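You operate a simulated robot arm through the tools that you are given. There is no shell and no other tool.

The job below is to be done with a simulated robot arm. You get a single attempt, and the scene is never put back.

TASK
Take the purple wax tub on the upper shelf of the steel cabinet and put it away on the top of the narrow wall shelf. Then put the blue paint tin on the top of the black cabinet beside the letter trays away on the upper shelf of the steel cabinet. Then stack the carton marked "shades" from the top of the black cabinet beside the letter trays on top of the carton labelled "cable". Then take the yellow grit tub on the clear end of the black cabinet top and put it away on the top of the narrow wall shelf. Then push the lamps drawer shut. Then pull the plates cupboard door open. Keep to this order. Set down upright: purple wax tub, blue paint tin, yellow grit tub.
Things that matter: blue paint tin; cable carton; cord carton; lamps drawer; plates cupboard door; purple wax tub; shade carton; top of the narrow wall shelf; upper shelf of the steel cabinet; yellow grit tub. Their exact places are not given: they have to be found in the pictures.

It is judged by the outcome, as a careful person would: the job done as asked, and still so three seconds after it is handed in. It fails if anything else is knocked over, pushed out of place, dropped, spilled or broken.

THE ROBOT
A 7-joint arm with a two-finger gripper on a trunk, on a base that moves. Base frame: it is fixed to the floor where the robot stands at the start and does not move with it; the origin is under the middle of the robot, x ahead of it, y to its left, z up; the surface under the hand at the start is at about z = 0.963. Readings come in m, degrees, newtons and seconds.
With the tool pointing down near the work surface it reaches from about 0.24 to 0.78 m from the robot's upright axis, wherever it stands. Its first joint turns from -166.0 to 166.0 degrees. Places, roughly: blue paint tin [-2.25, -4.75, 1]; cable carton, cord carton, shade carton [-2.25, -4.5, 1]; lamps drawer [-1.8, -2.5, 0.7]; plates cupboard door [-2, 2.3, 0.5]; purple wax tub [0.5, 0, 0.5]; top of the narrow wall shelf (14x57 cm) [-2.52, 4.64, 1.32]; upper shelf of the steel cabinet [0.6, 0.3, 0.5]; yellow grit tub [-2.25, -3.5, 1]. Payload 2.45 kg.
Tool frame: the origin (TCP) lies between the finger pads and is the grasp point; the fingertips stand 0.027 m ahead of it; z points along the fingers, y is the line along which they close. The gripper opens to 0.08 m; its body begins 0.054 m behind the TCP.
Orientation is that of the tool frame in the base frame, as a unit quaternion [x, y, z, w]. With the fingers straight down and closing along the base's y, the tool's x points along the base's -x, its y along +y and its z along -z.

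THE INTERFACE
- The arm moves only by the tool arm_command. Its argument "commands" is a list of rows, each an object (a shift or turn left out is 0, a gripper value left out holds the last) with "travel": the shift along the base's x, y, z in units of 150 mm (1.0 is 150 mm), a list of three; "rotation": the turn, a rotation vector about the base's x, y, z in units of 120 degrees (1.0 is 120 degrees), a list of three; "claw": the finger opening in m, from 0 to 0.08. In form: [{"travel": [x, y, z], "rotation": [wx, wy, wz], "claw": claw}, ...]. A call has 1 to 20 rows; each row is the pose to reach, as a shift and turn from the pose commanded when the call began. A call with a number of a shift or a turn outside -1 to 1 is refused whole. Rows are played at 5 a second. More than 0.05 m and 8.6 degrees between two rows, or a gripper value outside its range, and nothing of the call is played. A pose out of reach is approached as far as the arm can. The call stops where the force on the tool passes 40 N (or 10 N more than at its start, if that is more) or the arm is blocked; 0.2 s more then pass. The fingers move at their own pace (about 0.153 m/s each) and stop on an object; they squeeze with about 35 N. The grip force told is the motor's: it shows also when the fingers shut on nothing. Time passes only in rows, and 0.2 s behind the last, so rows that repeat a pose let the fingers close. It gives the time, the measured TCP pose, the force on the tool (base axes), the opening and the grip force at its end, in the units of the frame above (readings bear some noise), with the torque about the TCP (base axes, N m) and any sound that the robot's microphone picked up.
- Cameras (640 x 400 px; columns grow to the right, rows downward): "scene" is now at [0.0434, 0.076, 1.4354]; the picture's right is [-0.73, -0.69, 0.00], its down [-0.25, 0.26, -0.93] and it looks along [0.64, -0.68, -0.36] (base axes); focal length 214 px, centre (320, 200). "wrist" rides on the gripper at [0.063, 0.012, -0.079] in the tool frame; the picture's right is [-0.19, 0.98, 0.00], its down [-0.72, -0.14, -0.68] and it looks along [-0.67, -0.13, 0.73] (tool axes); focal length 226 px, centre (320, 200).
- grab_frame(camera): a new picture of that camera. The clock stands still meanwhile.
- slide_trunk(by): moves the trunk up (or, below 0, down) by that many m; the arm and the scene camera ride with it, the base frame stays. It gives what a move gives, with no picture.
- base_move(legs): drives the robot by 1 to 6 legs, each [ahead, turn to the left] in m and degrees, along the robot's own axes; the way and the turn of a leg run together, so that a leg with both is an arc; at most 1.5 m and 180 degrees a leg. The arm and the cameras ride along, it lands a little off, and it stops where it bumps. It gives what a move gives.
- aim_head(pan, tilt): turns the head with the scene camera to pan (to the left, within 120 degrees either way) and tilt (down, from -29 to 69), counted from straight ahead of the robot. It gives what a move gives.
- probe_pixels(camera, pixels): for up to 12 pixels [column, row] of the newest picture of that camera ("zoom" is the newest enlarged one), the place [x, y, z] in the base frame of the surface seen there, good to about 0.002 m. The clock stands still meanwhile.
- inspect(camera, box): a new picture of the part [left, top, right, bottom] of that camera's present view, enlarged. The clock stands still meanwhile.
- close_job(): hands the job in; it is judged then, once.

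Open the gripper and draw the arm clear of the work before you hand the job in, unless the task says otherwise.

The tools are called after ">>>" as a command line: name --argument value ..., lists and objects as JSON in quotes. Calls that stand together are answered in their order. arm_command: Moves the arm, as the interface text tells. Its arguments: {"type":"object","properties":{"commands":{"type":"array","items":{"type":"object","properties":{"travel":{"type":"array","items":{"type":"number"}},"rotation":{"type":"array","items":{"type":"number"}},"claw":{"type":"number"}}}}},"required":["commands"]} The other tools are called the same way: slide_trunk (by) moves the trunk up or down; base_move (legs) drives the base; aim_head (pan, tilt) turns the head that bears the scene camera; grab_frame (camera) takes a picture; probe_pixels (camera, pixels) gives the place of the surface under pixels of a picture; inspect (camera, box) takes an enlarged picture of a part of a camera's view; close_job () hands the job in.

At the start:

```text
time_s: 0.0
tcp_pos: [0.3999, 0.171, 1.1486]
orientation: [-0.001, 1.0, -0.001, -0.003]
force: [0.5, -0.7, 0.8]
moment: [-0.01, 0.01, 0.02]
grip_width: 0.08
grip_force: 0.0
trunk travel left (down, up): [-0.025, 0.515]
robot x, y, heading: [-0.0022, 0.0009, -0.2]
head pan, tilt (commanded): [120.3, 68.8]
```

scene: 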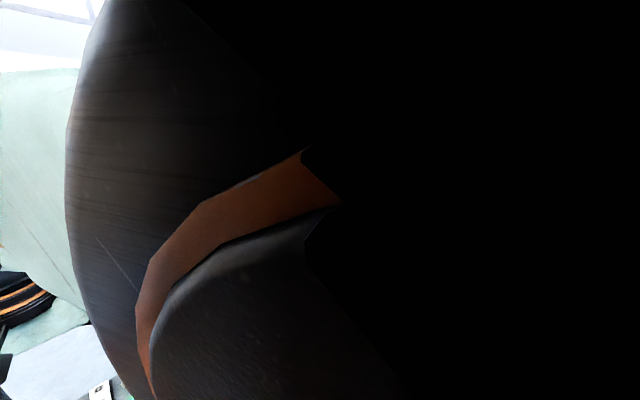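
wrist: 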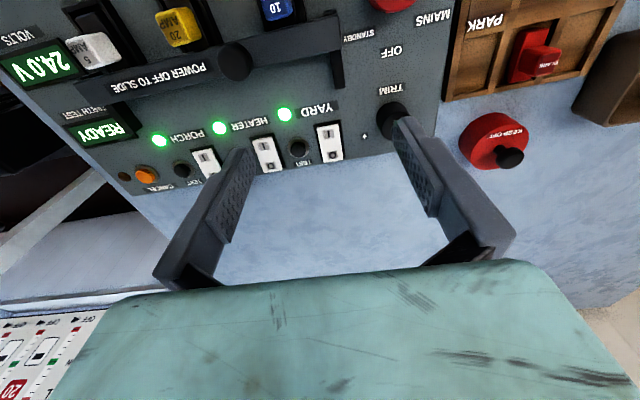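

The scene picture is mostly blocked by the arm (dark shape), and the wrist shows a panel with switches. I'll aim the head straight ahead and down a bit to see the surroundings.

>>> aim_head --pan 0 --tilt 30

>>> grab_frame --camera "scene"

```text
time_s: 2.0
tcp_pos: [0.4012, 0.1713, 1.1458]
orientation: [0.0, 1.0, -0.002, -0.006]
force: [0.4, 0.3, -0.9]
moment: [0.03, 0.0, 0.01]
grip_width: 0.0798
grip_force: 0.1
trunk travel left (down, up): [-0.025, 0.515]
robot x, y, heading: [-0.0016, 0.003, 0.1]
head pan, tilt (commanded): [0.0, 30.0]
```

```text
taken
```

scene: 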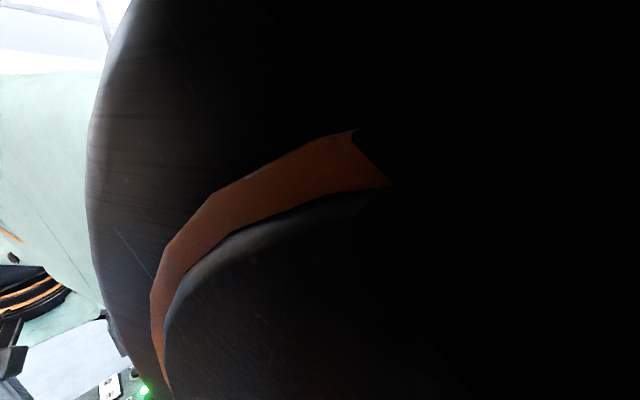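

The picture barely changed, so the head may still be turning or may not be following. I'll re-aim it and look again.

>>> aim_head --pan 60 --tilt 20

>>> grab_frame --camera "scene"

```text
time_s: 3.3
tcp_pos: [0.3995, 0.1713, 1.1455]
orientation: [0.0, 1.0, -0.002, -0.005]
force: [0.1, 0.2, 0.0]
moment: [0.01, 0.0, 0.03]
grip_width: 0.0799
grip_force: 0.0
trunk travel left (down, up): [-0.025, 0.515]
robot x, y, heading: [-0.0005, -0.0006, -0.2]
head pan, tilt (commanded): [60.0, 20.0]
```

```text
taken
```

scene: 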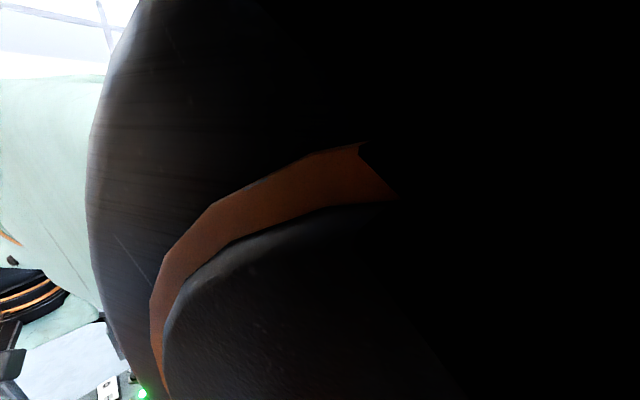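

The view shifted only slightly again. I'll probe a few pixels to work out where the camera really points, and take the wrist picture too.

>>> probe_pixels --camera "scene" --pixels '[[40, 100], [30, 280], [60, 360], [143, 393], [20, 20], [200, 200], [250, 180], [400, 300], [600, 200], [300, 50]]'

>>> grab_frame --camera "wrist"

```text
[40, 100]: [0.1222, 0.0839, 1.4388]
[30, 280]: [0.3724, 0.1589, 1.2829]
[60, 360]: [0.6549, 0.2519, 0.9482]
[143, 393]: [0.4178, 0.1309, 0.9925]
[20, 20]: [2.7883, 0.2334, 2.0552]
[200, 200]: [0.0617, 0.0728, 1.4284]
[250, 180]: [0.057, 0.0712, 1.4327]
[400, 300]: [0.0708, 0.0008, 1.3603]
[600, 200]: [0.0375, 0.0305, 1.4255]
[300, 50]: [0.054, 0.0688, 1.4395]
```

```text
taken
```

wrist: 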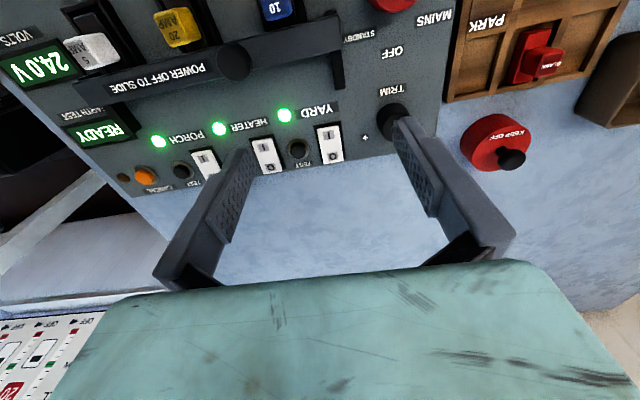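

The camera sits about 2 cm from a dark arm link (probe at ~[0.06, 0.07, 1.43]), so the head is likely jammed against the arm. I'll move the hand up and forward gently to free it, then re-aim.

>>> arm_command --commands '[{"travel": [0.1, -0.1, 0.15]}, {"travel": [0.25, -0.2, 0.3]}, {"travel": [0.4, -0.3, 0.45]}, {"travel": [0.55, -0.4, 0.6]}, {"travel": [0.7, -0.5, 0.75]}, {"travel": [0.7, -0.5, 0.75]}, {"travel": [0.7, -0.5, 0.75]}]'

>>> grab_frame --camera "scene"

>>> grab_frame --camera "wrist"

```text
time_s: 4.9
tcp_pos: [0.5035, 0.0957, 1.2624]
orientation: [0.0, 1.0, 0.0, -0.002]
force: [0.0, -0.5, -0.2]
moment: [0.02, -0.03, -0.03]
grip_width: 0.0798
grip_force: 0.0
trunk travel left (down, up): [-0.025, 0.515]
robot x, y, heading: [0.0017, -0.0017, 0.3]
head pan, tilt (commanded): [60.0, 20.0]
```

```text
taken
```

scene: 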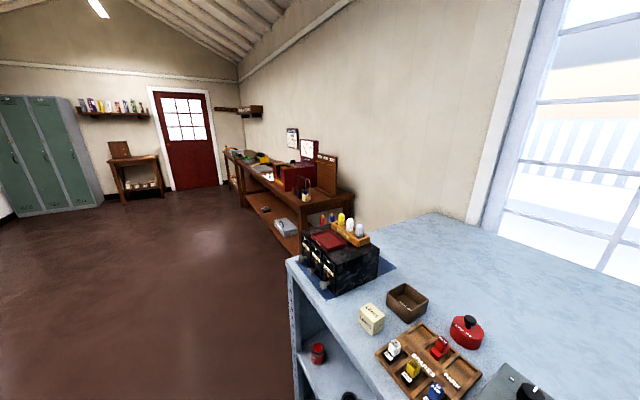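

```text
taken
```

wrist: 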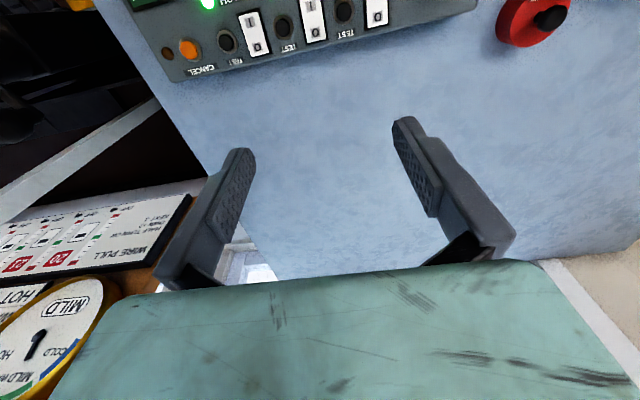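

The head is free now: at pan 60 it shows the room to the left and the blue steel cabinet in front with open shelves. I'll pan ahead and to the right.

>>> aim_head --pan 0 --tilt 45

>>> grab_frame --camera "scene"

>>> aim_head --pan -60 --tilt 20

>>> grab_frame --camera "scene"

>>> aim_head --pan -120 --tilt 15

>>> grab_frame --camera "scene"

>>> aim_head --pan 119 --tilt 15

>>> grab_frame --camera "scene"

```text
time_s: 6.2
tcp_pos: [0.5044, 0.0959, 1.2615]
orientation: [0.0, 1.0, -0.001, -0.002]
force: [-0.4, 0.5, 0.2]
moment: [-0.01, -0.01, 0.0]
grip_width: 0.0801
grip_force: 0.1
trunk travel left (down, up): [-0.025, 0.515]
robot x, y, heading: [-0.0006, -0.0001, -0.1]
head pan, tilt (commanded): [0.0, 45.0]
```

```text
taken
```

scene: 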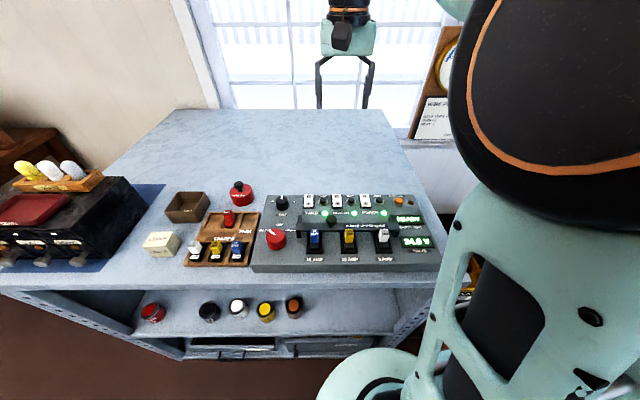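

```text
time_s: 7.5
tcp_pos: [0.5044, 0.097, 1.2611]
orientation: [0.0, 1.0, -0.001, -0.003]
force: [-0.1, 0.3, -0.1]
moment: [0.02, 0.03, 0.03]
grip_width: 0.0799
grip_force: 0.1
trunk travel left (down, up): [-0.025, 0.515]
robot x, y, heading: [-0.0005, -0.0006, 0.0]
head pan, tilt (commanded): [-60.0, 20.0]
```

```text
taken
```

scene: 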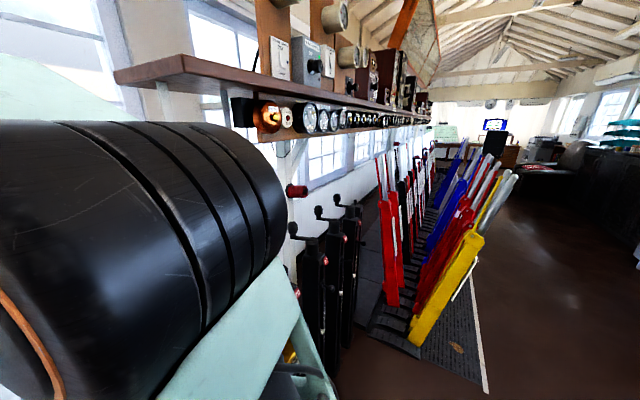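

```text
time_s: 8.8
tcp_pos: [0.5048, 0.0962, 1.261]
orientation: [-0.001, 1.0, -0.001, -0.003]
force: [0.8, 0.6, 0.0]
moment: [-0.01, 0.03, -0.01]
grip_width: 0.08
grip_force: 0.0
trunk travel left (down, up): [-0.025, 0.515]
robot x, y, heading: [0.0011, -0.0039, 0.4]
head pan, tilt (commanded): [-120.0, 15.0]
```

```text
taken
```

scene: 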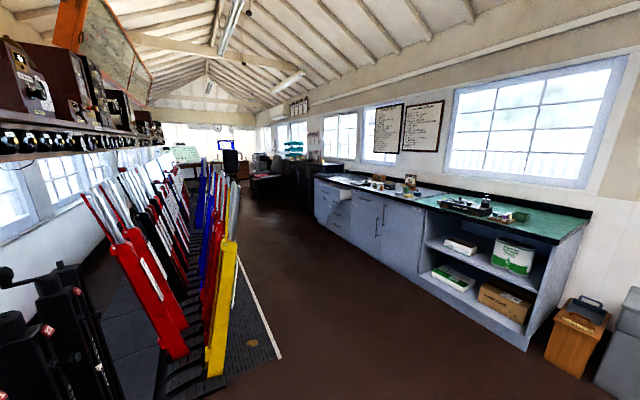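

```text
time_s: 12.2
tcp_pos: [0.5046, 0.0956, 1.2602]
orientation: [0.0, 1.0, -0.001, -0.002]
force: [-0.4, -0.8, 0.5]
moment: [0.02, -0.01, 0.0]
grip_width: 0.0801
grip_force: 0.2
trunk travel left (down, up): [-0.025, 0.515]
robot x, y, heading: [-0.0034, 0.0024, 0.1]
head pan, tilt (commanded): [119.0, 15.0]
```

```text
taken
```

scene: 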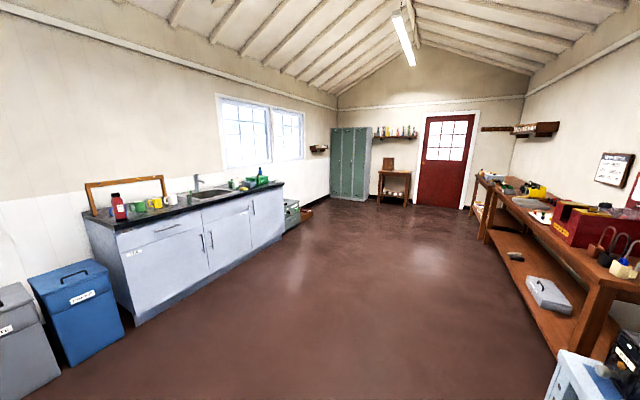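

The steel cabinet's upper shelf holds several tubs (red, dark, white, yellow, brown at pan 0 view pixels ~(150-300, 310)). I'll zoom in to find the purple wax tub.

>>> aim_head --pan 15 --tilt 55

>>> grab_frame --camera "scene"

>>> inspect --camera "scene" --box '[150, 180, 450, 368]'

```text
time_s: 14.0
tcp_pos: [0.5038, 0.0955, 1.2608]
orientation: [0.001, 1.0, 0.0, -0.003]
force: [-0.2, -0.1, 0.5]
moment: [0.04, -0.02, 0.0]
grip_width: 0.0798
grip_force: 0.1
trunk travel left (down, up): [-0.025, 0.515]
robot x, y, heading: [0.001, 0.0019, 0.1]
head pan, tilt (commanded): [15.0, 55.0]
```

```text
taken
```

scene: 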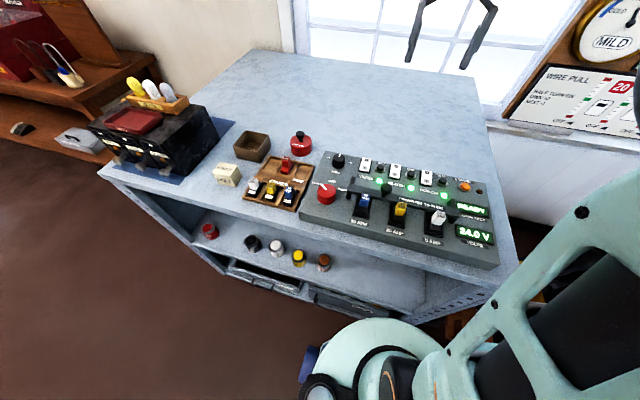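

```text
2.13 times, centred on (300, 274) of scene
```

zoom: 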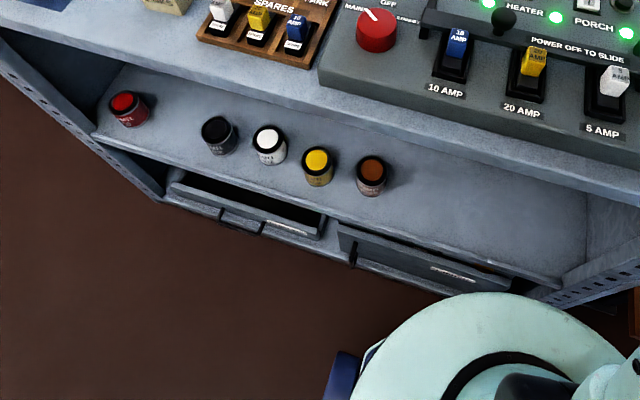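

No purple tub is visible among these five (red, black, white, yellow, brown). I'll probe their positions and the cabinet geometry.

>>> probe_pixels --camera "zoom" --pixels '[[125, 102], [215, 130], [268, 138], [317, 160], [371, 170], [480, 210], [100, 135], [560, 275], [240, 90], [620, 175], [590, 230], [250, 205]]'

>>> probe_pixels --camera "scene" --pixels '[[105, 172], [498, 268], [517, 265], [250, 60], [460, 80], [300, 205], [310, 360], [345, 330], [480, 300], [300, 350], [150, 300], [330, 280]]'

```text
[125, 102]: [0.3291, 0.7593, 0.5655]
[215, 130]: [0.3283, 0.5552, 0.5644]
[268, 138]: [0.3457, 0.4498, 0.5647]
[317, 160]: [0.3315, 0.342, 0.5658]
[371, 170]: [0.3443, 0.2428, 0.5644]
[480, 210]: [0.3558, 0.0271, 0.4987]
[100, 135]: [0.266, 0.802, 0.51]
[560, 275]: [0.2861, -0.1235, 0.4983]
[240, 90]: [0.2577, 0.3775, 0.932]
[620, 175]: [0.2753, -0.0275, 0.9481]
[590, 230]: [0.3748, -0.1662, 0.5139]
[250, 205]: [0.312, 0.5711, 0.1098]
```

```text
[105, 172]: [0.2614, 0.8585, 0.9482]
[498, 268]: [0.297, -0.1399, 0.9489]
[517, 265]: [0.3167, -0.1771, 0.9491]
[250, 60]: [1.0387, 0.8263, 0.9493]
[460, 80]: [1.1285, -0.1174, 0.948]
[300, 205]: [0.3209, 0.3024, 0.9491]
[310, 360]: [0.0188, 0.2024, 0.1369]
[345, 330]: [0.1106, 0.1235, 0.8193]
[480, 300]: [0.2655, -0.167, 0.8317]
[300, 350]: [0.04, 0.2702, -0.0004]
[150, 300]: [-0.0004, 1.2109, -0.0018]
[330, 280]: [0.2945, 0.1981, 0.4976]
```

The shelf plate is at z≈0.498, cabinet front at x≈0.26, tubs ~0.067 tall in a front row at x≈0.34; none is purple, so it must be deeper. I'll back the robot off so that I can bring the wrist camera down in front of the opening.

>>> base_move --legs '[[-0.4, 0]]'

>>> aim_head --pan 0 --tilt 50

>>> grab_frame --camera "scene"

```text
time_s: 16.5
tcp_pos: [0.1007, 0.098, 1.2601]
orientation: [-0.004, 1.0, -0.001, -0.002]
force: [-0.7, 0.5, 0.7]
moment: [0.0, -0.01, 0.0]
grip_width: 0.0802
grip_force: 0.1
trunk travel left (down, up): [-0.025, 0.515]
robot x, y, heading: [-0.4051, -0.0007, 0.7]
head pan, tilt (commanded): [15.0, 55.0]
```

```text
time_s: 17.3
tcp_pos: [0.1011, 0.0986, 1.2594]
orientation: [-0.003, 1.0, -0.001, -0.004]
force: [1.0, -2.2, -3.5]
moment: [0.14, 0.06, 0.02]
grip_width: 0.0802
grip_force: 0.0
trunk travel left (down, up): [-0.025, 0.515]
robot x, y, heading: [-0.4073, -0.0019, 0.5]
head pan, tilt (commanded): [0.0, 50.0]
```

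```text
taken
```

scene: 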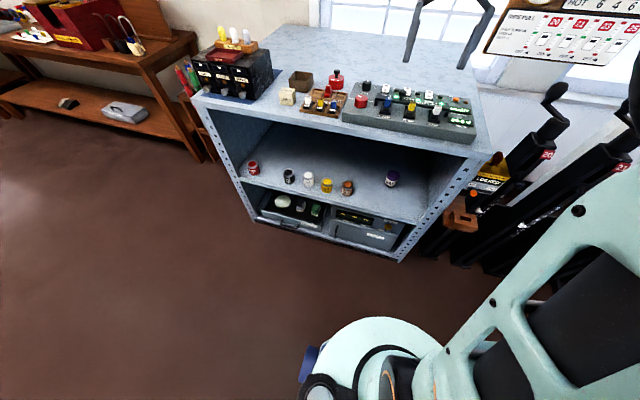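

Now the purple tub shows at about (392,178), right part of the shelf. I'll zoom and probe it.

>>> inspect --camera "scene" --box '[220, 120, 480, 282]'

>>> probe_pixels --camera "scene" --pixels '[[392, 174], [391, 182], [390, 188], [346, 188], [400, 190], [420, 150], [435, 160], [380, 218], [300, 160], [393, 124], [205, 100], [480, 155]]'

```text
2.46 times, centred on (350, 201) of scene
```

zoom: 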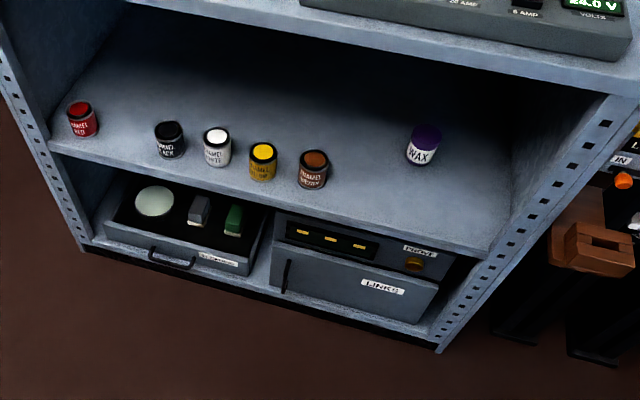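

```text
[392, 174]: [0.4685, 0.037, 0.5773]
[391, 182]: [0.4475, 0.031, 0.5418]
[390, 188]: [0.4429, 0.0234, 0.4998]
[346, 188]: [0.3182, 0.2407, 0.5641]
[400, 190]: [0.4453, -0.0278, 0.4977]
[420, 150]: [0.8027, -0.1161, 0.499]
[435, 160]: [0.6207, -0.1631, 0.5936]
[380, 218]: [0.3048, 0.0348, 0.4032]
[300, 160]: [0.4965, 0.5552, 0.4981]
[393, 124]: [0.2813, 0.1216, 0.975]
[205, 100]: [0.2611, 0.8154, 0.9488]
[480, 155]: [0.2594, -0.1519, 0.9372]
```

The "WAX" tub stands at about (0.47, 0.035), top z≈0.577. I'll zoom tighter to measure its width and shape.

>>> inspect --camera "scene" --box '[360, 160, 424, 200]'

```text
10.00 times, centred on (392, 180) of scene
```

zoom: 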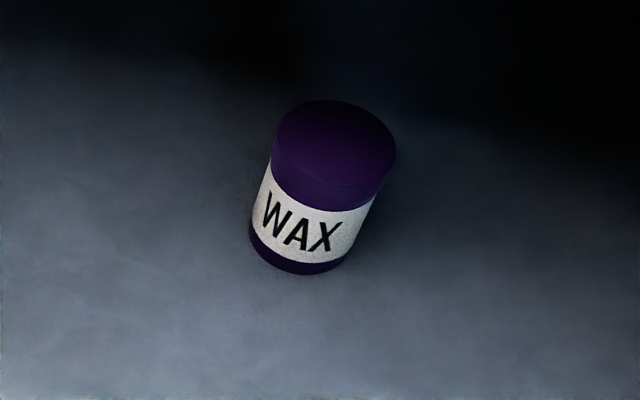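

>>> probe_pixels --camera "zoom" --pixels '[[335, 145], [280, 150], [392, 150], [335, 103], [320, 205], [258, 215], [360, 225], [295, 270], [310, 240], [255, 235], [345, 258], [335, 180]]'

```text
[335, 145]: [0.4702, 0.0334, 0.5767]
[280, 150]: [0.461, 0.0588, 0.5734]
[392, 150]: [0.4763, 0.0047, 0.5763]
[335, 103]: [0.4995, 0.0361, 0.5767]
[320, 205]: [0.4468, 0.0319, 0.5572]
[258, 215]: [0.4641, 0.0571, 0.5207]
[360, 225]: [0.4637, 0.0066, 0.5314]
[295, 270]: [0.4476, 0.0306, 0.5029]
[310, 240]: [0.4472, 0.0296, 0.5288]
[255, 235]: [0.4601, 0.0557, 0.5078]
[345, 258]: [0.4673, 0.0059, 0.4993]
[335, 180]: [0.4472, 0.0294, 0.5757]
```

The wax tub has a ~54 mm diameter, centre ≈(0.473, 0.032), z 0.498–0.577. I'll pitch the tool 40° forward and lower the hand in front of the opening, then check with the cameras.

>>> arm_command --commands '[{"travel": [-0.07, -0.09, -0.2], "rotation": [0, -0.0667, 0]}, {"travel": [-0.14, -0.18, -0.4], "rotation": [0, -0.1333, 0]}, {"travel": [-0.21, -0.27, -0.6], "rotation": [0, -0.2, 0]}, {"travel": [-0.28, -0.36, -0.8], "rotation": [0, -0.2667, 0]}, {"travel": [-0.35, -0.44, -1.0], "rotation": [0, -0.3333, 0]}, {"travel": [-0.35, -0.44, -1.0], "rotation": [0, -0.3333, 0]}]'

>>> arm_command --commands '[{"travel": [0, 0, -0.3]}, {"travel": [0, 0, -0.6]}, {"travel": [0, 0, -0.9]}, {"travel": [0, 0, -1.0]}]'

>>> arm_command --commands '[{"travel": [0, 0, -0.3]}, {"travel": [0, 0, -0.6]}, {"travel": [0, 0, -0.9]}, {"travel": [0, 0, -1.0]}]'

>>> grab_frame --camera "wrist"

>>> grab_frame --camera "scene"

```text
time_s: 17.9
tcp_pos: [0.1146, 0.0681, 1.0993]
orientation: [0.005, 0.999, -0.015, 0.034]
force: [5.1, -3.3, -8.4]
moment: [0.28, 0.3, 0.0]
grip_width: 0.0798
grip_force: 0.0
trunk travel left (down, up): [-0.025, 0.515]
robot x, y, heading: [-0.4031, -0.003, 0.5]
head pan, tilt (commanded): [0.0, 50.0]
stopped in row 3: the arm was blocked; the commanded pose is now the measured one
```

```text
time_s: 18.9
tcp_pos: [0.1114, 0.0727, 0.9619]
orientation: [-0.001, 0.999, -0.014, 0.043]
force: [0.6, 0.1, 0.4]
moment: [0.02, 0.0, -0.01]
grip_width: 0.0797
grip_force: 0.1
trunk travel left (down, up): [-0.025, 0.515]
robot x, y, heading: [-0.404, -0.0041, 0.6]
head pan, tilt (commanded): [0.0, 50.0]
```

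```text
time_s: 19.9
tcp_pos: [0.1115, 0.0728, 0.8084]
orientation: [0.0, 0.999, -0.013, 0.043]
force: [-0.8, -0.4, 0.3]
moment: [0.03, -0.01, -0.05]
grip_width: 0.0802
grip_force: 0.2
trunk travel left (down, up): [-0.025, 0.515]
robot x, y, heading: [-0.405, -0.0021, 0.5]
head pan, tilt (commanded): [0.0, 50.0]
```

```text
taken
```

wrist: 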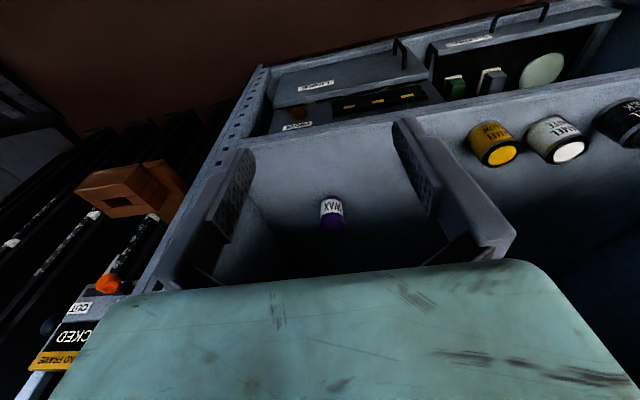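

```text
taken
```

scene: 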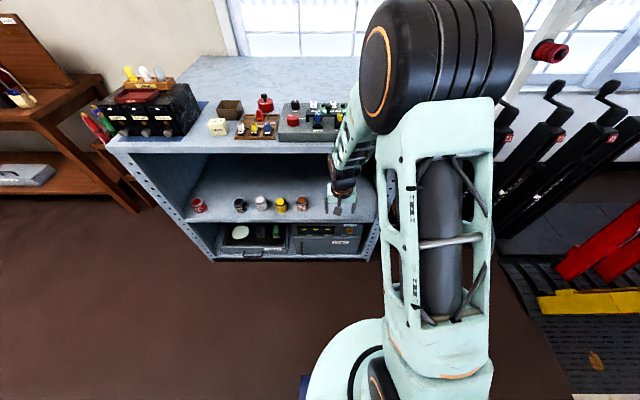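

The first pitch move was blocked early (tool only pitched ~5°), probably an elbow/base-settling contact; the hand is now free at (0.11, 0.07, 0.81). The wrist view (upside down) shows WAX at (332,213). I'll pitch the remaining 35° here slowly while lowering.

>>> arm_command --commands '[{"travel": [0, 0, -0.1], "rotation": [0.002, -0.05, 0]}, {"travel": [0, -0.05, -0.2], "rotation": [0.004, -0.1, 0]}, {"travel": [0, -0.1, -0.3], "rotation": [0.006, -0.15, 0]}, {"travel": [0, -0.15, -0.4], "rotation": [0.009, -0.2, 0]}, {"travel": [0, -0.2, -0.5], "rotation": [0.012, -0.25, 0]}, {"travel": [0, -0.27, -0.6], "rotation": [0.0125, -0.2917, 0]}, {"travel": [0, -0.27, -0.6], "rotation": [0.0125, -0.2917, 0]}]'

>>> grab_frame --camera "wrist"

>>> grab_frame --camera "scene"

```text
time_s: 21.5
tcp_pos: [0.1115, 0.031, 0.7192]
orientation: [0.005, 0.939, -0.001, 0.343]
force: [-0.6, 0.0, 0.8]
moment: [-0.01, -0.01, -0.02]
grip_width: 0.08
grip_force: 0.1
trunk travel left (down, up): [-0.025, 0.515]
robot x, y, heading: [-0.4026, -0.001, 0.3]
head pan, tilt (commanded): [0.0, 50.0]
```

```text
taken
```

wrist: 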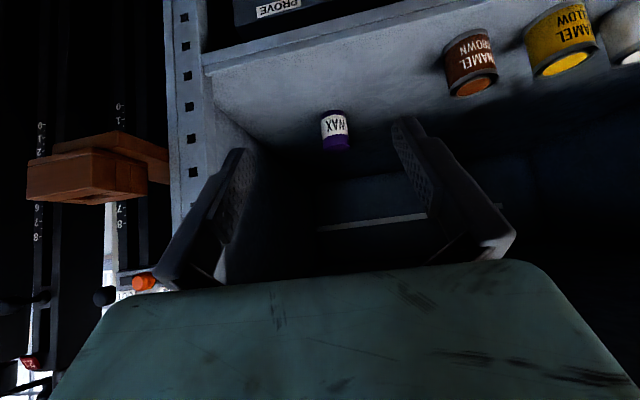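

```text
taken
```

scene: 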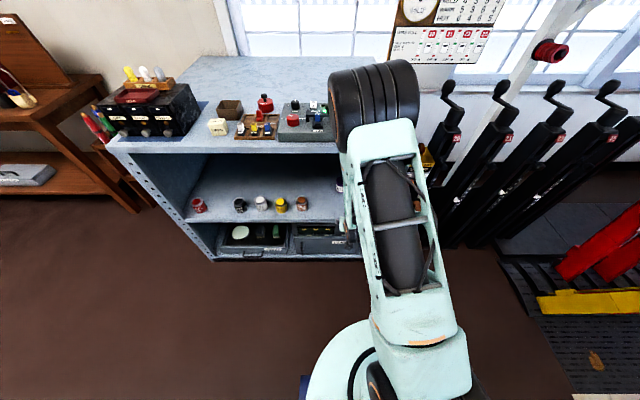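

The pitch is now 40° as wanted and the shelf opening is straight ahead. Before driving in, I check how close the elbow drum (375,100) is to the cabinet top.

>>> probe_pixels --camera "scene" --pixels '[[375, 100], [345, 140], [400, 110], [375, 70], [335, 120], [405, 80], [400, 300], [420, 370], [345, 150], [300, 140]]'

```text
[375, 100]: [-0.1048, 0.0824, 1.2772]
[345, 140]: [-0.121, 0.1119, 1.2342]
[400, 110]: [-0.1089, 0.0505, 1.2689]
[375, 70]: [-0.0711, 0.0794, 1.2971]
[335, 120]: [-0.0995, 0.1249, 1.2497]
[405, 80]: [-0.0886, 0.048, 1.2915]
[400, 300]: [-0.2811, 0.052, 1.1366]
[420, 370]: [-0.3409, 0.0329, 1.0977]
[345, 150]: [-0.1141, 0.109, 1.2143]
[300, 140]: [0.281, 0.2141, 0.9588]
```

The elbow is at z≈1.2–1.3, well above the cabinet top. I'll lower the hand to z≈0.60 and then drive forward 0.155 m.

>>> arm_command --commands '[{"travel": [0, 0, -0.25]}, {"travel": [0, 0, -0.5]}, {"travel": [0, 0, -0.75]}, {"travel": [0, 0, -0.75]}]'

>>> base_move --legs '[[0.155, 0]]'

>>> grab_frame --camera "wrist"

>>> grab_frame --camera "scene"

```text
time_s: 22.5
tcp_pos: [0.1111, 0.0321, 0.6064]
orientation: [0.005, 0.94, 0.0, 0.342]
force: [0.4, -0.7, 0.4]
moment: [-0.03, 0.02, 0.05]
grip_width: 0.08
grip_force: 0.0
trunk travel left (down, up): [-0.025, 0.515]
robot x, y, heading: [-0.404, -0.0015, 0.5]
head pan, tilt (commanded): [0.0, 50.0]
```

```text
time_s: 23.9
tcp_pos: [0.2667, 0.0299, 0.6066]
orientation: [0.006, 0.94, -0.001, 0.342]
force: [0.1, 0.0, 0.2]
moment: [0.0, -0.02, -0.02]
grip_width: 0.0802
grip_force: 0.0
trunk travel left (down, up): [-0.025, 0.515]
robot x, y, heading: [-0.2481, -0.0034, 0.2]
head pan, tilt (commanded): [0.0, 50.0]
```

```text
taken
```

wrist: 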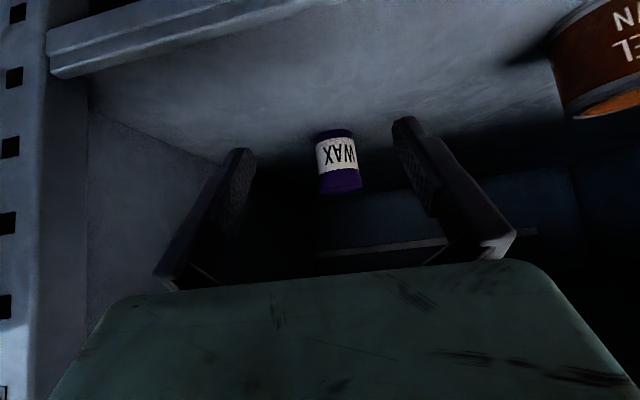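

```text
taken
```

scene: 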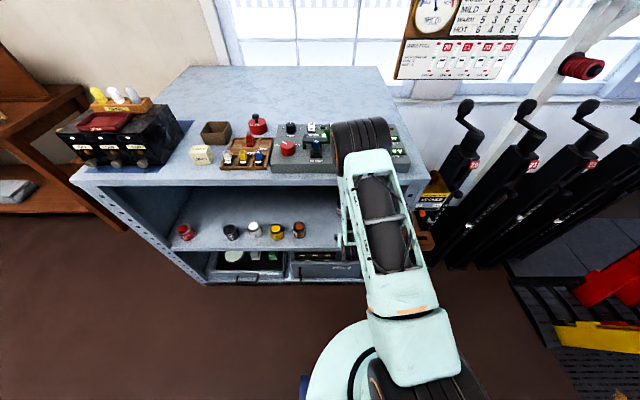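

The tub is centred between the fingers in the wrist view (338,160). I'll probe it from here to refine its centre before reaching in.

>>> probe_pixels --camera "wrist" --pixels '[[338, 160], [320, 160], [355, 160], [335, 135], [345, 185], [324, 185], [357, 182], [300, 130]]'

>>> probe_pixels --camera "scene" --pixels '[[365, 140], [340, 150], [400, 130], [360, 165], [345, 170]]'

```text
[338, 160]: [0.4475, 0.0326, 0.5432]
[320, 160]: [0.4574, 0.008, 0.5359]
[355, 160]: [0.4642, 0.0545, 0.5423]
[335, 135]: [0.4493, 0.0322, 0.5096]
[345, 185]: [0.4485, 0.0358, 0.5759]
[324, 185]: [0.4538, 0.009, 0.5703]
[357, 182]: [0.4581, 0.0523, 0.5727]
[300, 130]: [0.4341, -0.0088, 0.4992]
```

```text
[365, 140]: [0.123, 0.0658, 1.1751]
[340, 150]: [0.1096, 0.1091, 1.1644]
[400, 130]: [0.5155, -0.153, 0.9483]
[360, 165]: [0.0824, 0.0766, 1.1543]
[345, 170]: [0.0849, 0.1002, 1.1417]
```

Centre confirmed at (0.4745, 0.0325). I reach in over two calls, in steps of ~3 cm, descending slightly to z≈0.545.

>>> arm_command --commands '[{"travel": [0.2, 0.003, -0.04]}, {"travel": [0.4, 0.006, -0.08]}, {"travel": [0.6, 0.01, -0.14]}, {"travel": [0.8, 0.013, -0.2]}, {"travel": [0.95, 0.016, -0.24]}, {"travel": [0.95, 0.016, -0.24]}]'

>>> grab_frame --camera "wrist"

>>> grab_frame --camera "scene"

```text
time_s: 25.5
tcp_pos: [0.3828, 0.0348, 0.5787]
orientation: [0.005, 0.941, -0.001, 0.339]
force: [0.1, -0.2, -0.2]
moment: [0.03, -0.02, 0.03]
grip_width: 0.08
grip_force: 0.1
trunk travel left (down, up): [-0.025, 0.515]
robot x, y, heading: [-0.2531, -0.003, 0.5]
head pan, tilt (commanded): [0.0, 50.0]
stopped in row 6: the arm was blocked; the commanded pose is now the measured one
```

```text
taken
```

wrist: 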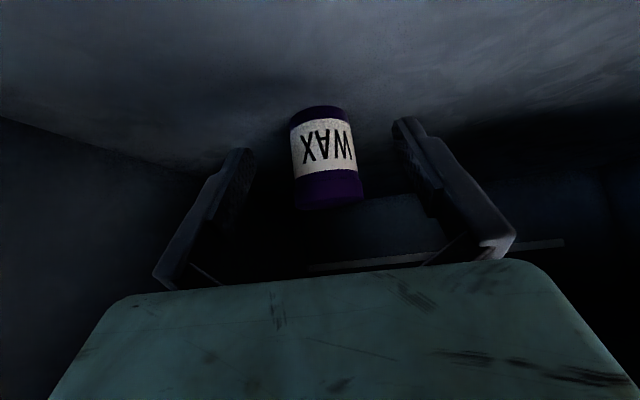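

```text
taken
```

scene: 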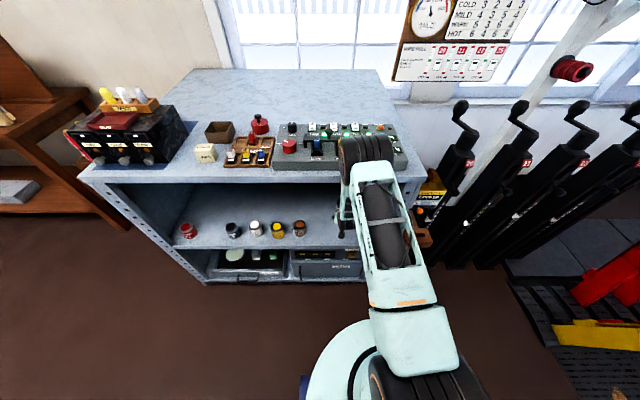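

The arm stopped at x=0.383 with no tool force, so a link may be touching the cabinet edge or a joint limit is reached. I zoom in on the forearm near the top edge (350,190).

>>> inspect --camera "scene" --box '[290, 120, 450, 220]'

>>> probe_pixels --camera "scene" --pixels '[[345, 190], [342, 205], [350, 170], [345, 225], [365, 150], [385, 150], [340, 215], [420, 180], [395, 150], [348, 240]]'

```text
4.00 times, centred on (370, 170) of scene
```

zoom: 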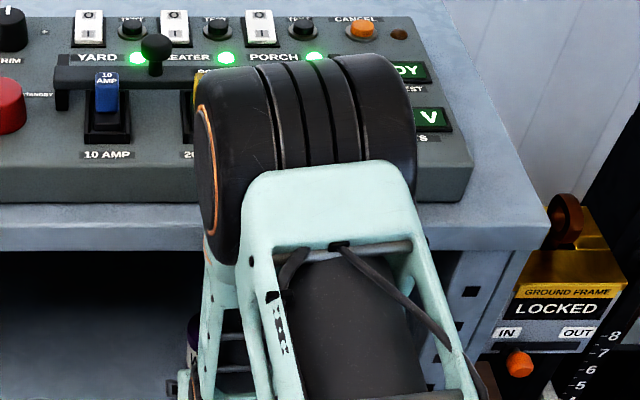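

```text
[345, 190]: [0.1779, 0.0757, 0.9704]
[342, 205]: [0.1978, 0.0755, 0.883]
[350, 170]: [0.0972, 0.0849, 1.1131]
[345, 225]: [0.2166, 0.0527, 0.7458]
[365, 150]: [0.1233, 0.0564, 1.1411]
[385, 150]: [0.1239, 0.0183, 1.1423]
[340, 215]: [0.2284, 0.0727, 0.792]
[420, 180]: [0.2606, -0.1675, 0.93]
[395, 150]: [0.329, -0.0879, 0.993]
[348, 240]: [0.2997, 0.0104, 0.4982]
```

The forearm sits at x≈0.2–0.23 at z≈0.8–0.9, so its front is touching the cabinet's top edge. I'll back the base off 8 cm (hand retreats along the clear path), which gives the forearm a shallower slope, and reach again.

>>> base_move --legs '[[-0.08, 0]]'

>>> arm_command --commands '[{"travel": [0.2, 0, 0]}, {"travel": [0.4, 0, 0]}, {"travel": [0.55, 0, 0]}, {"travel": [0.55, 0, 0]}]'

>>> grab_frame --camera "wrist"

>>> grab_frame --camera "scene"

```text
time_s: 26.6
tcp_pos: [0.3128, 0.0325, 0.565]
orientation: [0.006, 0.943, -0.001, 0.332]
force: [0.2, -1.0, 0.2]
moment: [-0.05, 0.0, 0.01]
grip_width: 0.0802
grip_force: 0.1
trunk travel left (down, up): [-0.025, 0.515]
robot x, y, heading: [-0.334, -0.0006, 0.4]
head pan, tilt (commanded): [0.0, 50.0]
```

```text
time_s: 27.6
tcp_pos: [0.3957, 0.0318, 0.5654]
orientation: [0.004, 0.943, 0.0, 0.332]
force: [0.5, -0.2, 0.1]
moment: [-0.01, -0.01, -0.01]
grip_width: 0.0799
grip_force: 0.1
trunk travel left (down, up): [-0.025, 0.515]
robot x, y, heading: [-0.3309, -0.0009, 0.3]
head pan, tilt (commanded): [0.0, 50.0]
```

```text
taken
```

wrist: 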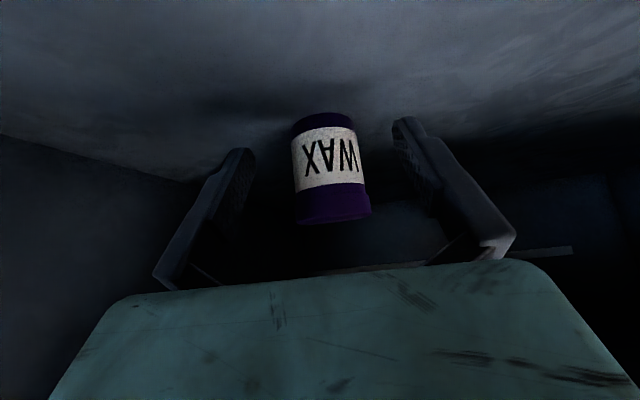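

```text
taken
```

scene: 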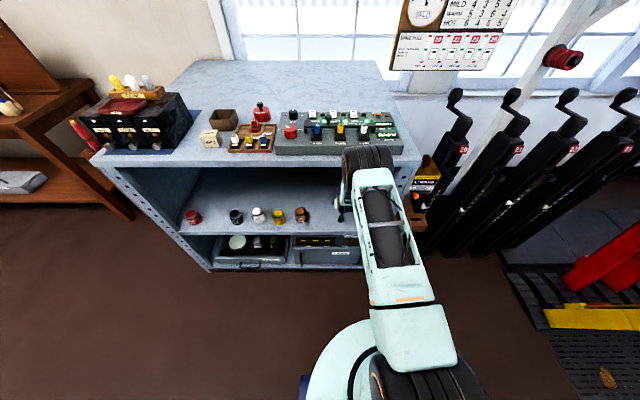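

Now at x=0.396 freely. I continue straight to the tub centre (0.4745, 0.0325, 0.548).

>>> arm_command --commands '[{"travel": [0.13, 0.002, -0.03]}, {"travel": [0.26, 0.003, -0.06]}, {"travel": [0.39, 0.004, -0.09]}, {"travel": [0.52, 0.005, -0.115]}, {"travel": [0.52, 0.005, -0.115]}]'

>>> grab_frame --camera "wrist"

```text
time_s: 28.8
tcp_pos: [0.4742, 0.032, 0.5479]
orientation: [0.005, 0.944, -0.001, 0.331]
force: [0.4, -0.1, -0.3]
moment: [0.01, 0.04, -0.01]
grip_width: 0.0802
grip_force: 0.1
trunk travel left (down, up): [-0.025, 0.515]
robot x, y, heading: [-0.3354, -0.0027, 0.4]
head pan, tilt (commanded): [0.0, 50.0]
```

```text
taken
```

wrist: 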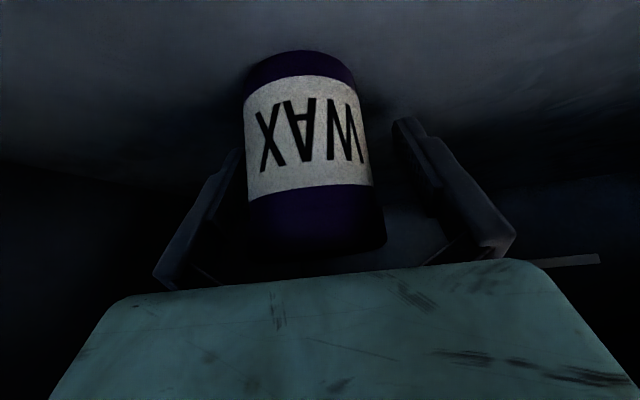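

The tub is between the fingers. I close the gripper.

>>> arm_command --commands '[{"claw": 0.0}, {"claw": 0.0}, {"claw": 0.0}, {"claw": 0.0}, {"claw": 0.0}]'

```text
time_s: 30.0
tcp_pos: [0.4737, 0.0322, 0.5483]
orientation: [0.005, 0.943, -0.001, 0.332]
force: [-0.1, 0.0, -0.2]
moment: [0.0, 0.0, 0.03]
grip_width: 0.058
grip_force: 34.9
trunk travel left (down, up): [-0.025, 0.515]
robot x, y, heading: [-0.331, -0.0032, 0.3]
head pan, tilt (commanded): [0.0, 50.0]
```

Gripped at 58 mm with 35 N. I lift it 4 cm and check.

>>> arm_command --commands '[{"travel": [0, 0, 0.1]}, {"travel": [0, 0, 0.2]}, {"travel": [0, 0, 0.3]}, {"travel": [0, 0, 0.3]}]'

>>> grab_frame --camera "wrist"

```text
time_s: 31.2
tcp_pos: [0.4514, 0.0329, 0.5683]
orientation: [0.005, 0.95, -0.004, 0.312]
force: [1.0, -0.4, -1.4]
moment: [0.01, -0.01, 0.02]
grip_width: 0.0584
grip_force: 35.2
trunk travel left (down, up): [-0.025, 0.515]
robot x, y, heading: [-0.3318, -0.0031, -0.0]
head pan, tilt (commanded): [0.0, 50.0]
stopped in row 4: the arm was blocked; the commanded pose is now the measured one
```

```text
taken
```

wrist: 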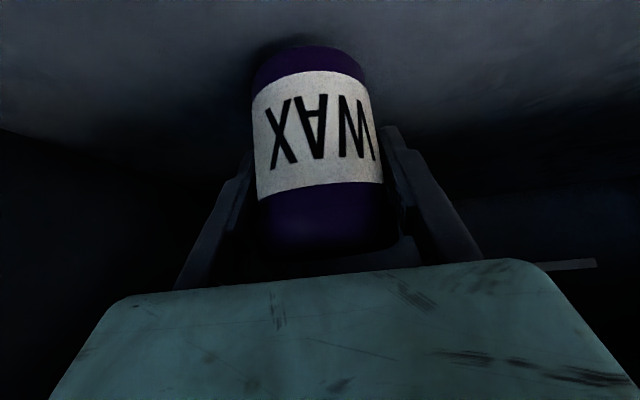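

The tub is lifted ~2 cm, but the forearm again met the cabinet's top edge. I'll back straight out by base (tub bottom is ~2 cm clear of the shelf).

>>> base_move --legs '[[-0.1, 0]]'

>>> grab_frame --camera "wrist"

>>> grab_frame --camera "scene"

```text
time_s: 32.3
tcp_pos: [0.356, 0.0297, 0.5661]
orientation: [0.005, 0.95, -0.003, 0.312]
force: [-1.0, 0.1, -1.5]
moment: [-0.04, -0.01, -0.01]
grip_width: 0.0581
grip_force: 35.7
trunk travel left (down, up): [-0.025, 0.515]
robot x, y, heading: [-0.4352, 0.0027, 0.4]
head pan, tilt (commanded): [0.0, 50.0]
```

```text
taken
```

wrist: 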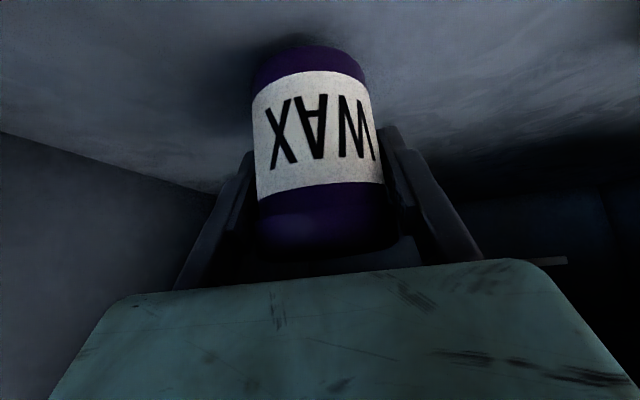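

```text
taken
```

scene: 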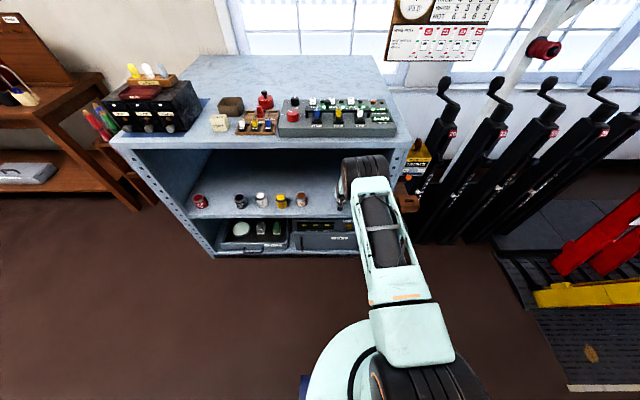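

The tub is held firmly and nearly out. I back up further into the open floor.

>>> base_move --legs '[[-0.45, 0]]'

>>> arm_command --commands '[{"travel": [-0.2, 0, 0.2]}, {"travel": [-0.4, 0, 0.4]}, {"travel": [-0.6, 0, 0.6]}, {"travel": [-0.8, 0, 0.8]}, {"travel": [-1.0, 0, 1.0]}, {"travel": [-1.0, 0, 1.0]}]'

>>> arm_command --commands '[{"travel": [-0.2, 0, 0.2]}, {"travel": [-0.4, 0, 0.4]}, {"travel": [-0.6, 0, 0.6]}, {"travel": [-0.8, 0, 0.8]}, {"travel": [-1.0, 0, 1.0]}, {"travel": [-1.0, 0, 1.0]}]'

>>> grab_frame --camera "scene"

>>> grab_frame --camera "wrist"

```text
time_s: 35.1
tcp_pos: [-0.108, 0.0311, 0.5666]
orientation: [0.004, 0.95, -0.002, 0.312]
force: [-0.7, 0.1, -1.8]
moment: [0.03, -0.01, 0.0]
grip_width: 0.0582
grip_force: 35.3
trunk travel left (down, up): [-0.025, 0.515]
robot x, y, heading: [-0.8975, -0.0051, 0.4]
head pan, tilt (commanded): [0.0, 50.0]
```

```text
time_s: 36.5
tcp_pos: [-0.2604, 0.0323, 0.7161]
orientation: [0.004, 0.95, -0.003, 0.313]
force: [-0.9, 0.5, -2.5]
moment: [0.01, -0.02, -0.04]
grip_width: 0.0583
grip_force: 34.9
trunk travel left (down, up): [-0.025, 0.515]
robot x, y, heading: [-0.9002, -0.0042, 0.4]
head pan, tilt (commanded): [0.0, 50.0]
```

```text
time_s: 37.9
tcp_pos: [-0.408, 0.0312, 0.8698]
orientation: [0.004, 0.95, -0.002, 0.313]
force: [0.3, -0.3, -1.3]
moment: [-0.02, 0.01, -0.02]
grip_width: 0.0582
grip_force: 34.9
trunk travel left (down, up): [-0.025, 0.515]
robot x, y, heading: [-0.8964, -0.004, 0.4]
head pan, tilt (commanded): [0.0, 50.0]
```

```text
taken
```

scene: 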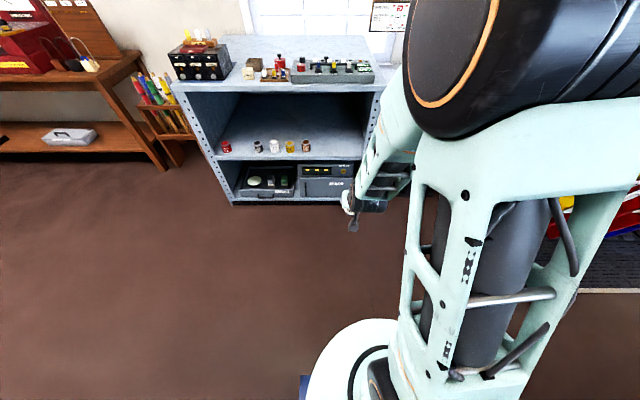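

```text
taken
```

wrist: 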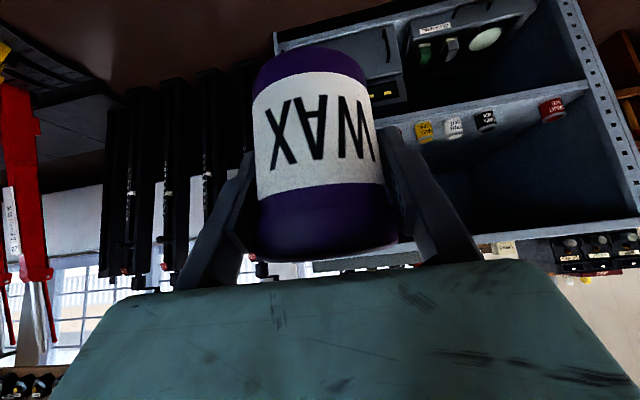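

The tub is held securely and the cabinet scene is undisturbed. I turn left 90° and look down the room.

>>> base_move --legs '[[0, 90]]'

>>> aim_head --pan 30 --tilt 15

>>> grab_frame --camera "scene"

```text
time_s: 42.3
tcp_pos: [-0.9457, 0.4858, 0.869]
orientation: [0.678, -0.665, -0.222, -0.22]
force: [-0.3, 0.1, -1.1]
moment: [0.01, -0.01, 0.01]
grip_width: 0.0584
grip_force: 35.1
trunk travel left (down, up): [-0.025, 0.515]
robot x, y, heading: [-0.8937, -0.0033, 92.1]
head pan, tilt (commanded): [0.0, 50.0]
```

```text
time_s: 43.3
tcp_pos: [-0.9467, 0.4867, 0.8696]
orientation: [0.679, -0.665, -0.222, -0.22]
force: [0.1, -0.1, -1.8]
moment: [-0.02, 0.0, 0.02]
grip_width: 0.0582
grip_force: 35.0
trunk travel left (down, up): [-0.025, 0.515]
robot x, y, heading: [-0.8968, -0.0011, 92.0]
head pan, tilt (commanded): [30.0, 15.0]
```

```text
taken
```

scene: 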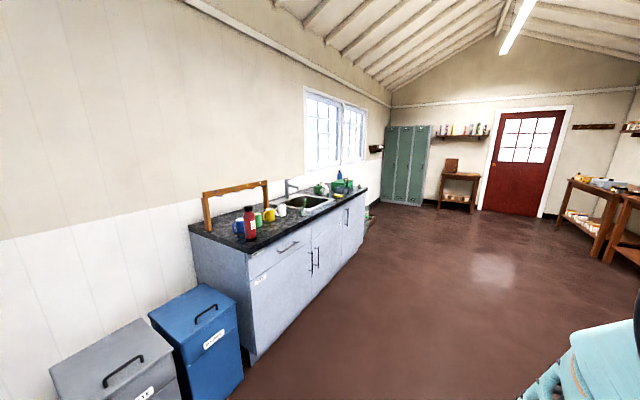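

The narrow wall shelf appears at (376,148), beyond the sink counter. I'll zoom on it and the cupboard labels.

>>> inspect --camera "scene" --box '[330, 120, 426, 180]'

>>> probe_pixels --camera "scene" --pixels '[[376, 148], [371, 147], [382, 147], [371, 152], [340, 240], [360, 205], [258, 280], [310, 262], [345, 220], [400, 170], [250, 350], [368, 235]]'

>>> inspect --camera "scene" --box '[190, 190, 390, 315]'

```text
6.67 times, centred on (378, 150) of scene
```

zoom: 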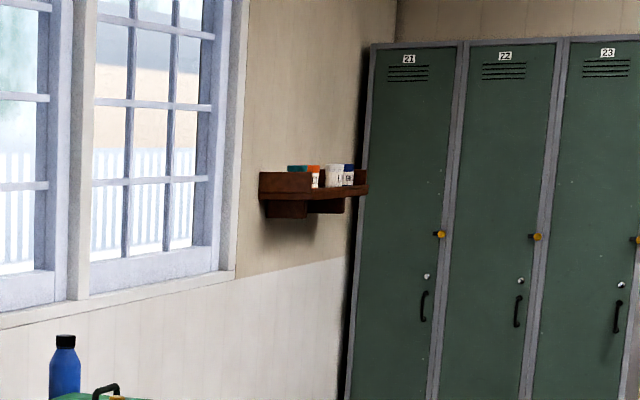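

```text
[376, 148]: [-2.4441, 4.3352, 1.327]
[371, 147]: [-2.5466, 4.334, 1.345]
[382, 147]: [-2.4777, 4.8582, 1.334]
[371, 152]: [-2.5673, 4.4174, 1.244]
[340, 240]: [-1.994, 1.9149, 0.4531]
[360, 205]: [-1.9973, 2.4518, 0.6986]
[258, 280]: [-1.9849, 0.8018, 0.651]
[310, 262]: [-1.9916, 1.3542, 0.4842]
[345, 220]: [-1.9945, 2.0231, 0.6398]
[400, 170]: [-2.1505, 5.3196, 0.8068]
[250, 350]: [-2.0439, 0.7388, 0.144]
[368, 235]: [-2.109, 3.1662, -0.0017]
```

```text
3.20 times, centred on (290, 252) of scene
```

zoom: 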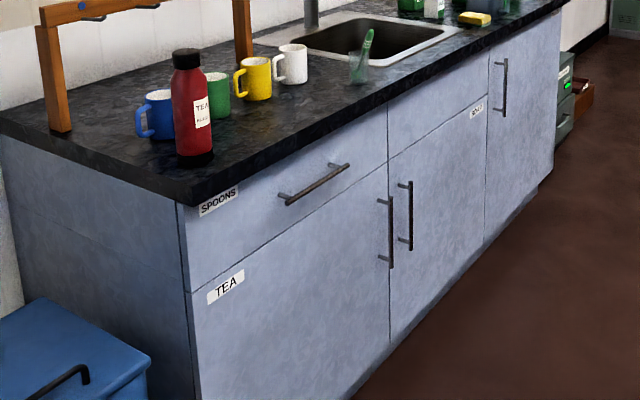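

The shelf spans roughly y 4.33–4.9 at x≈-2.45…-2.59, already holding some tubs (teal, orange, white, blue). The floor on the way is clear, so I drive up the room.

>>> base_move --legs '[[0, -2], [1.5, 0], [1.5, 0], [0.9, 0]]'

>>> aim_head --pan 60 --tilt 15

>>> grab_frame --camera "scene"

```text
time_s: 62.3
tcp_pos: [-0.8386, 4.3465, 0.8693]
orientation: [-0.651, 0.692, 0.213, 0.228]
force: [0.3, -0.5, -2.5]
moment: [0.01, 0.01, 0.0]
grip_width: 0.0583
grip_force: 35.1
trunk travel left (down, up): [-0.025, 0.515]
robot x, y, heading: [-0.8287, 3.858, 87.3]
head pan, tilt (commanded): [30.0, 15.0]
```

```text
time_s: 63.2
tcp_pos: [-0.8392, 4.3475, 0.8696]
orientation: [-0.651, 0.692, 0.213, 0.228]
force: [0.2, 0.0, -1.5]
moment: [-0.04, 0.04, 0.01]
grip_width: 0.058
grip_force: 34.7
trunk travel left (down, up): [-0.025, 0.515]
robot x, y, heading: [-0.8283, 3.8543, 87.5]
head pan, tilt (commanded): [60.0, 15.0]
```

```text
taken
```

scene: 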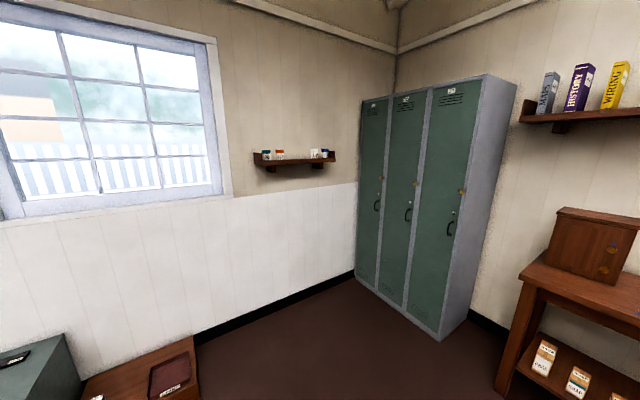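

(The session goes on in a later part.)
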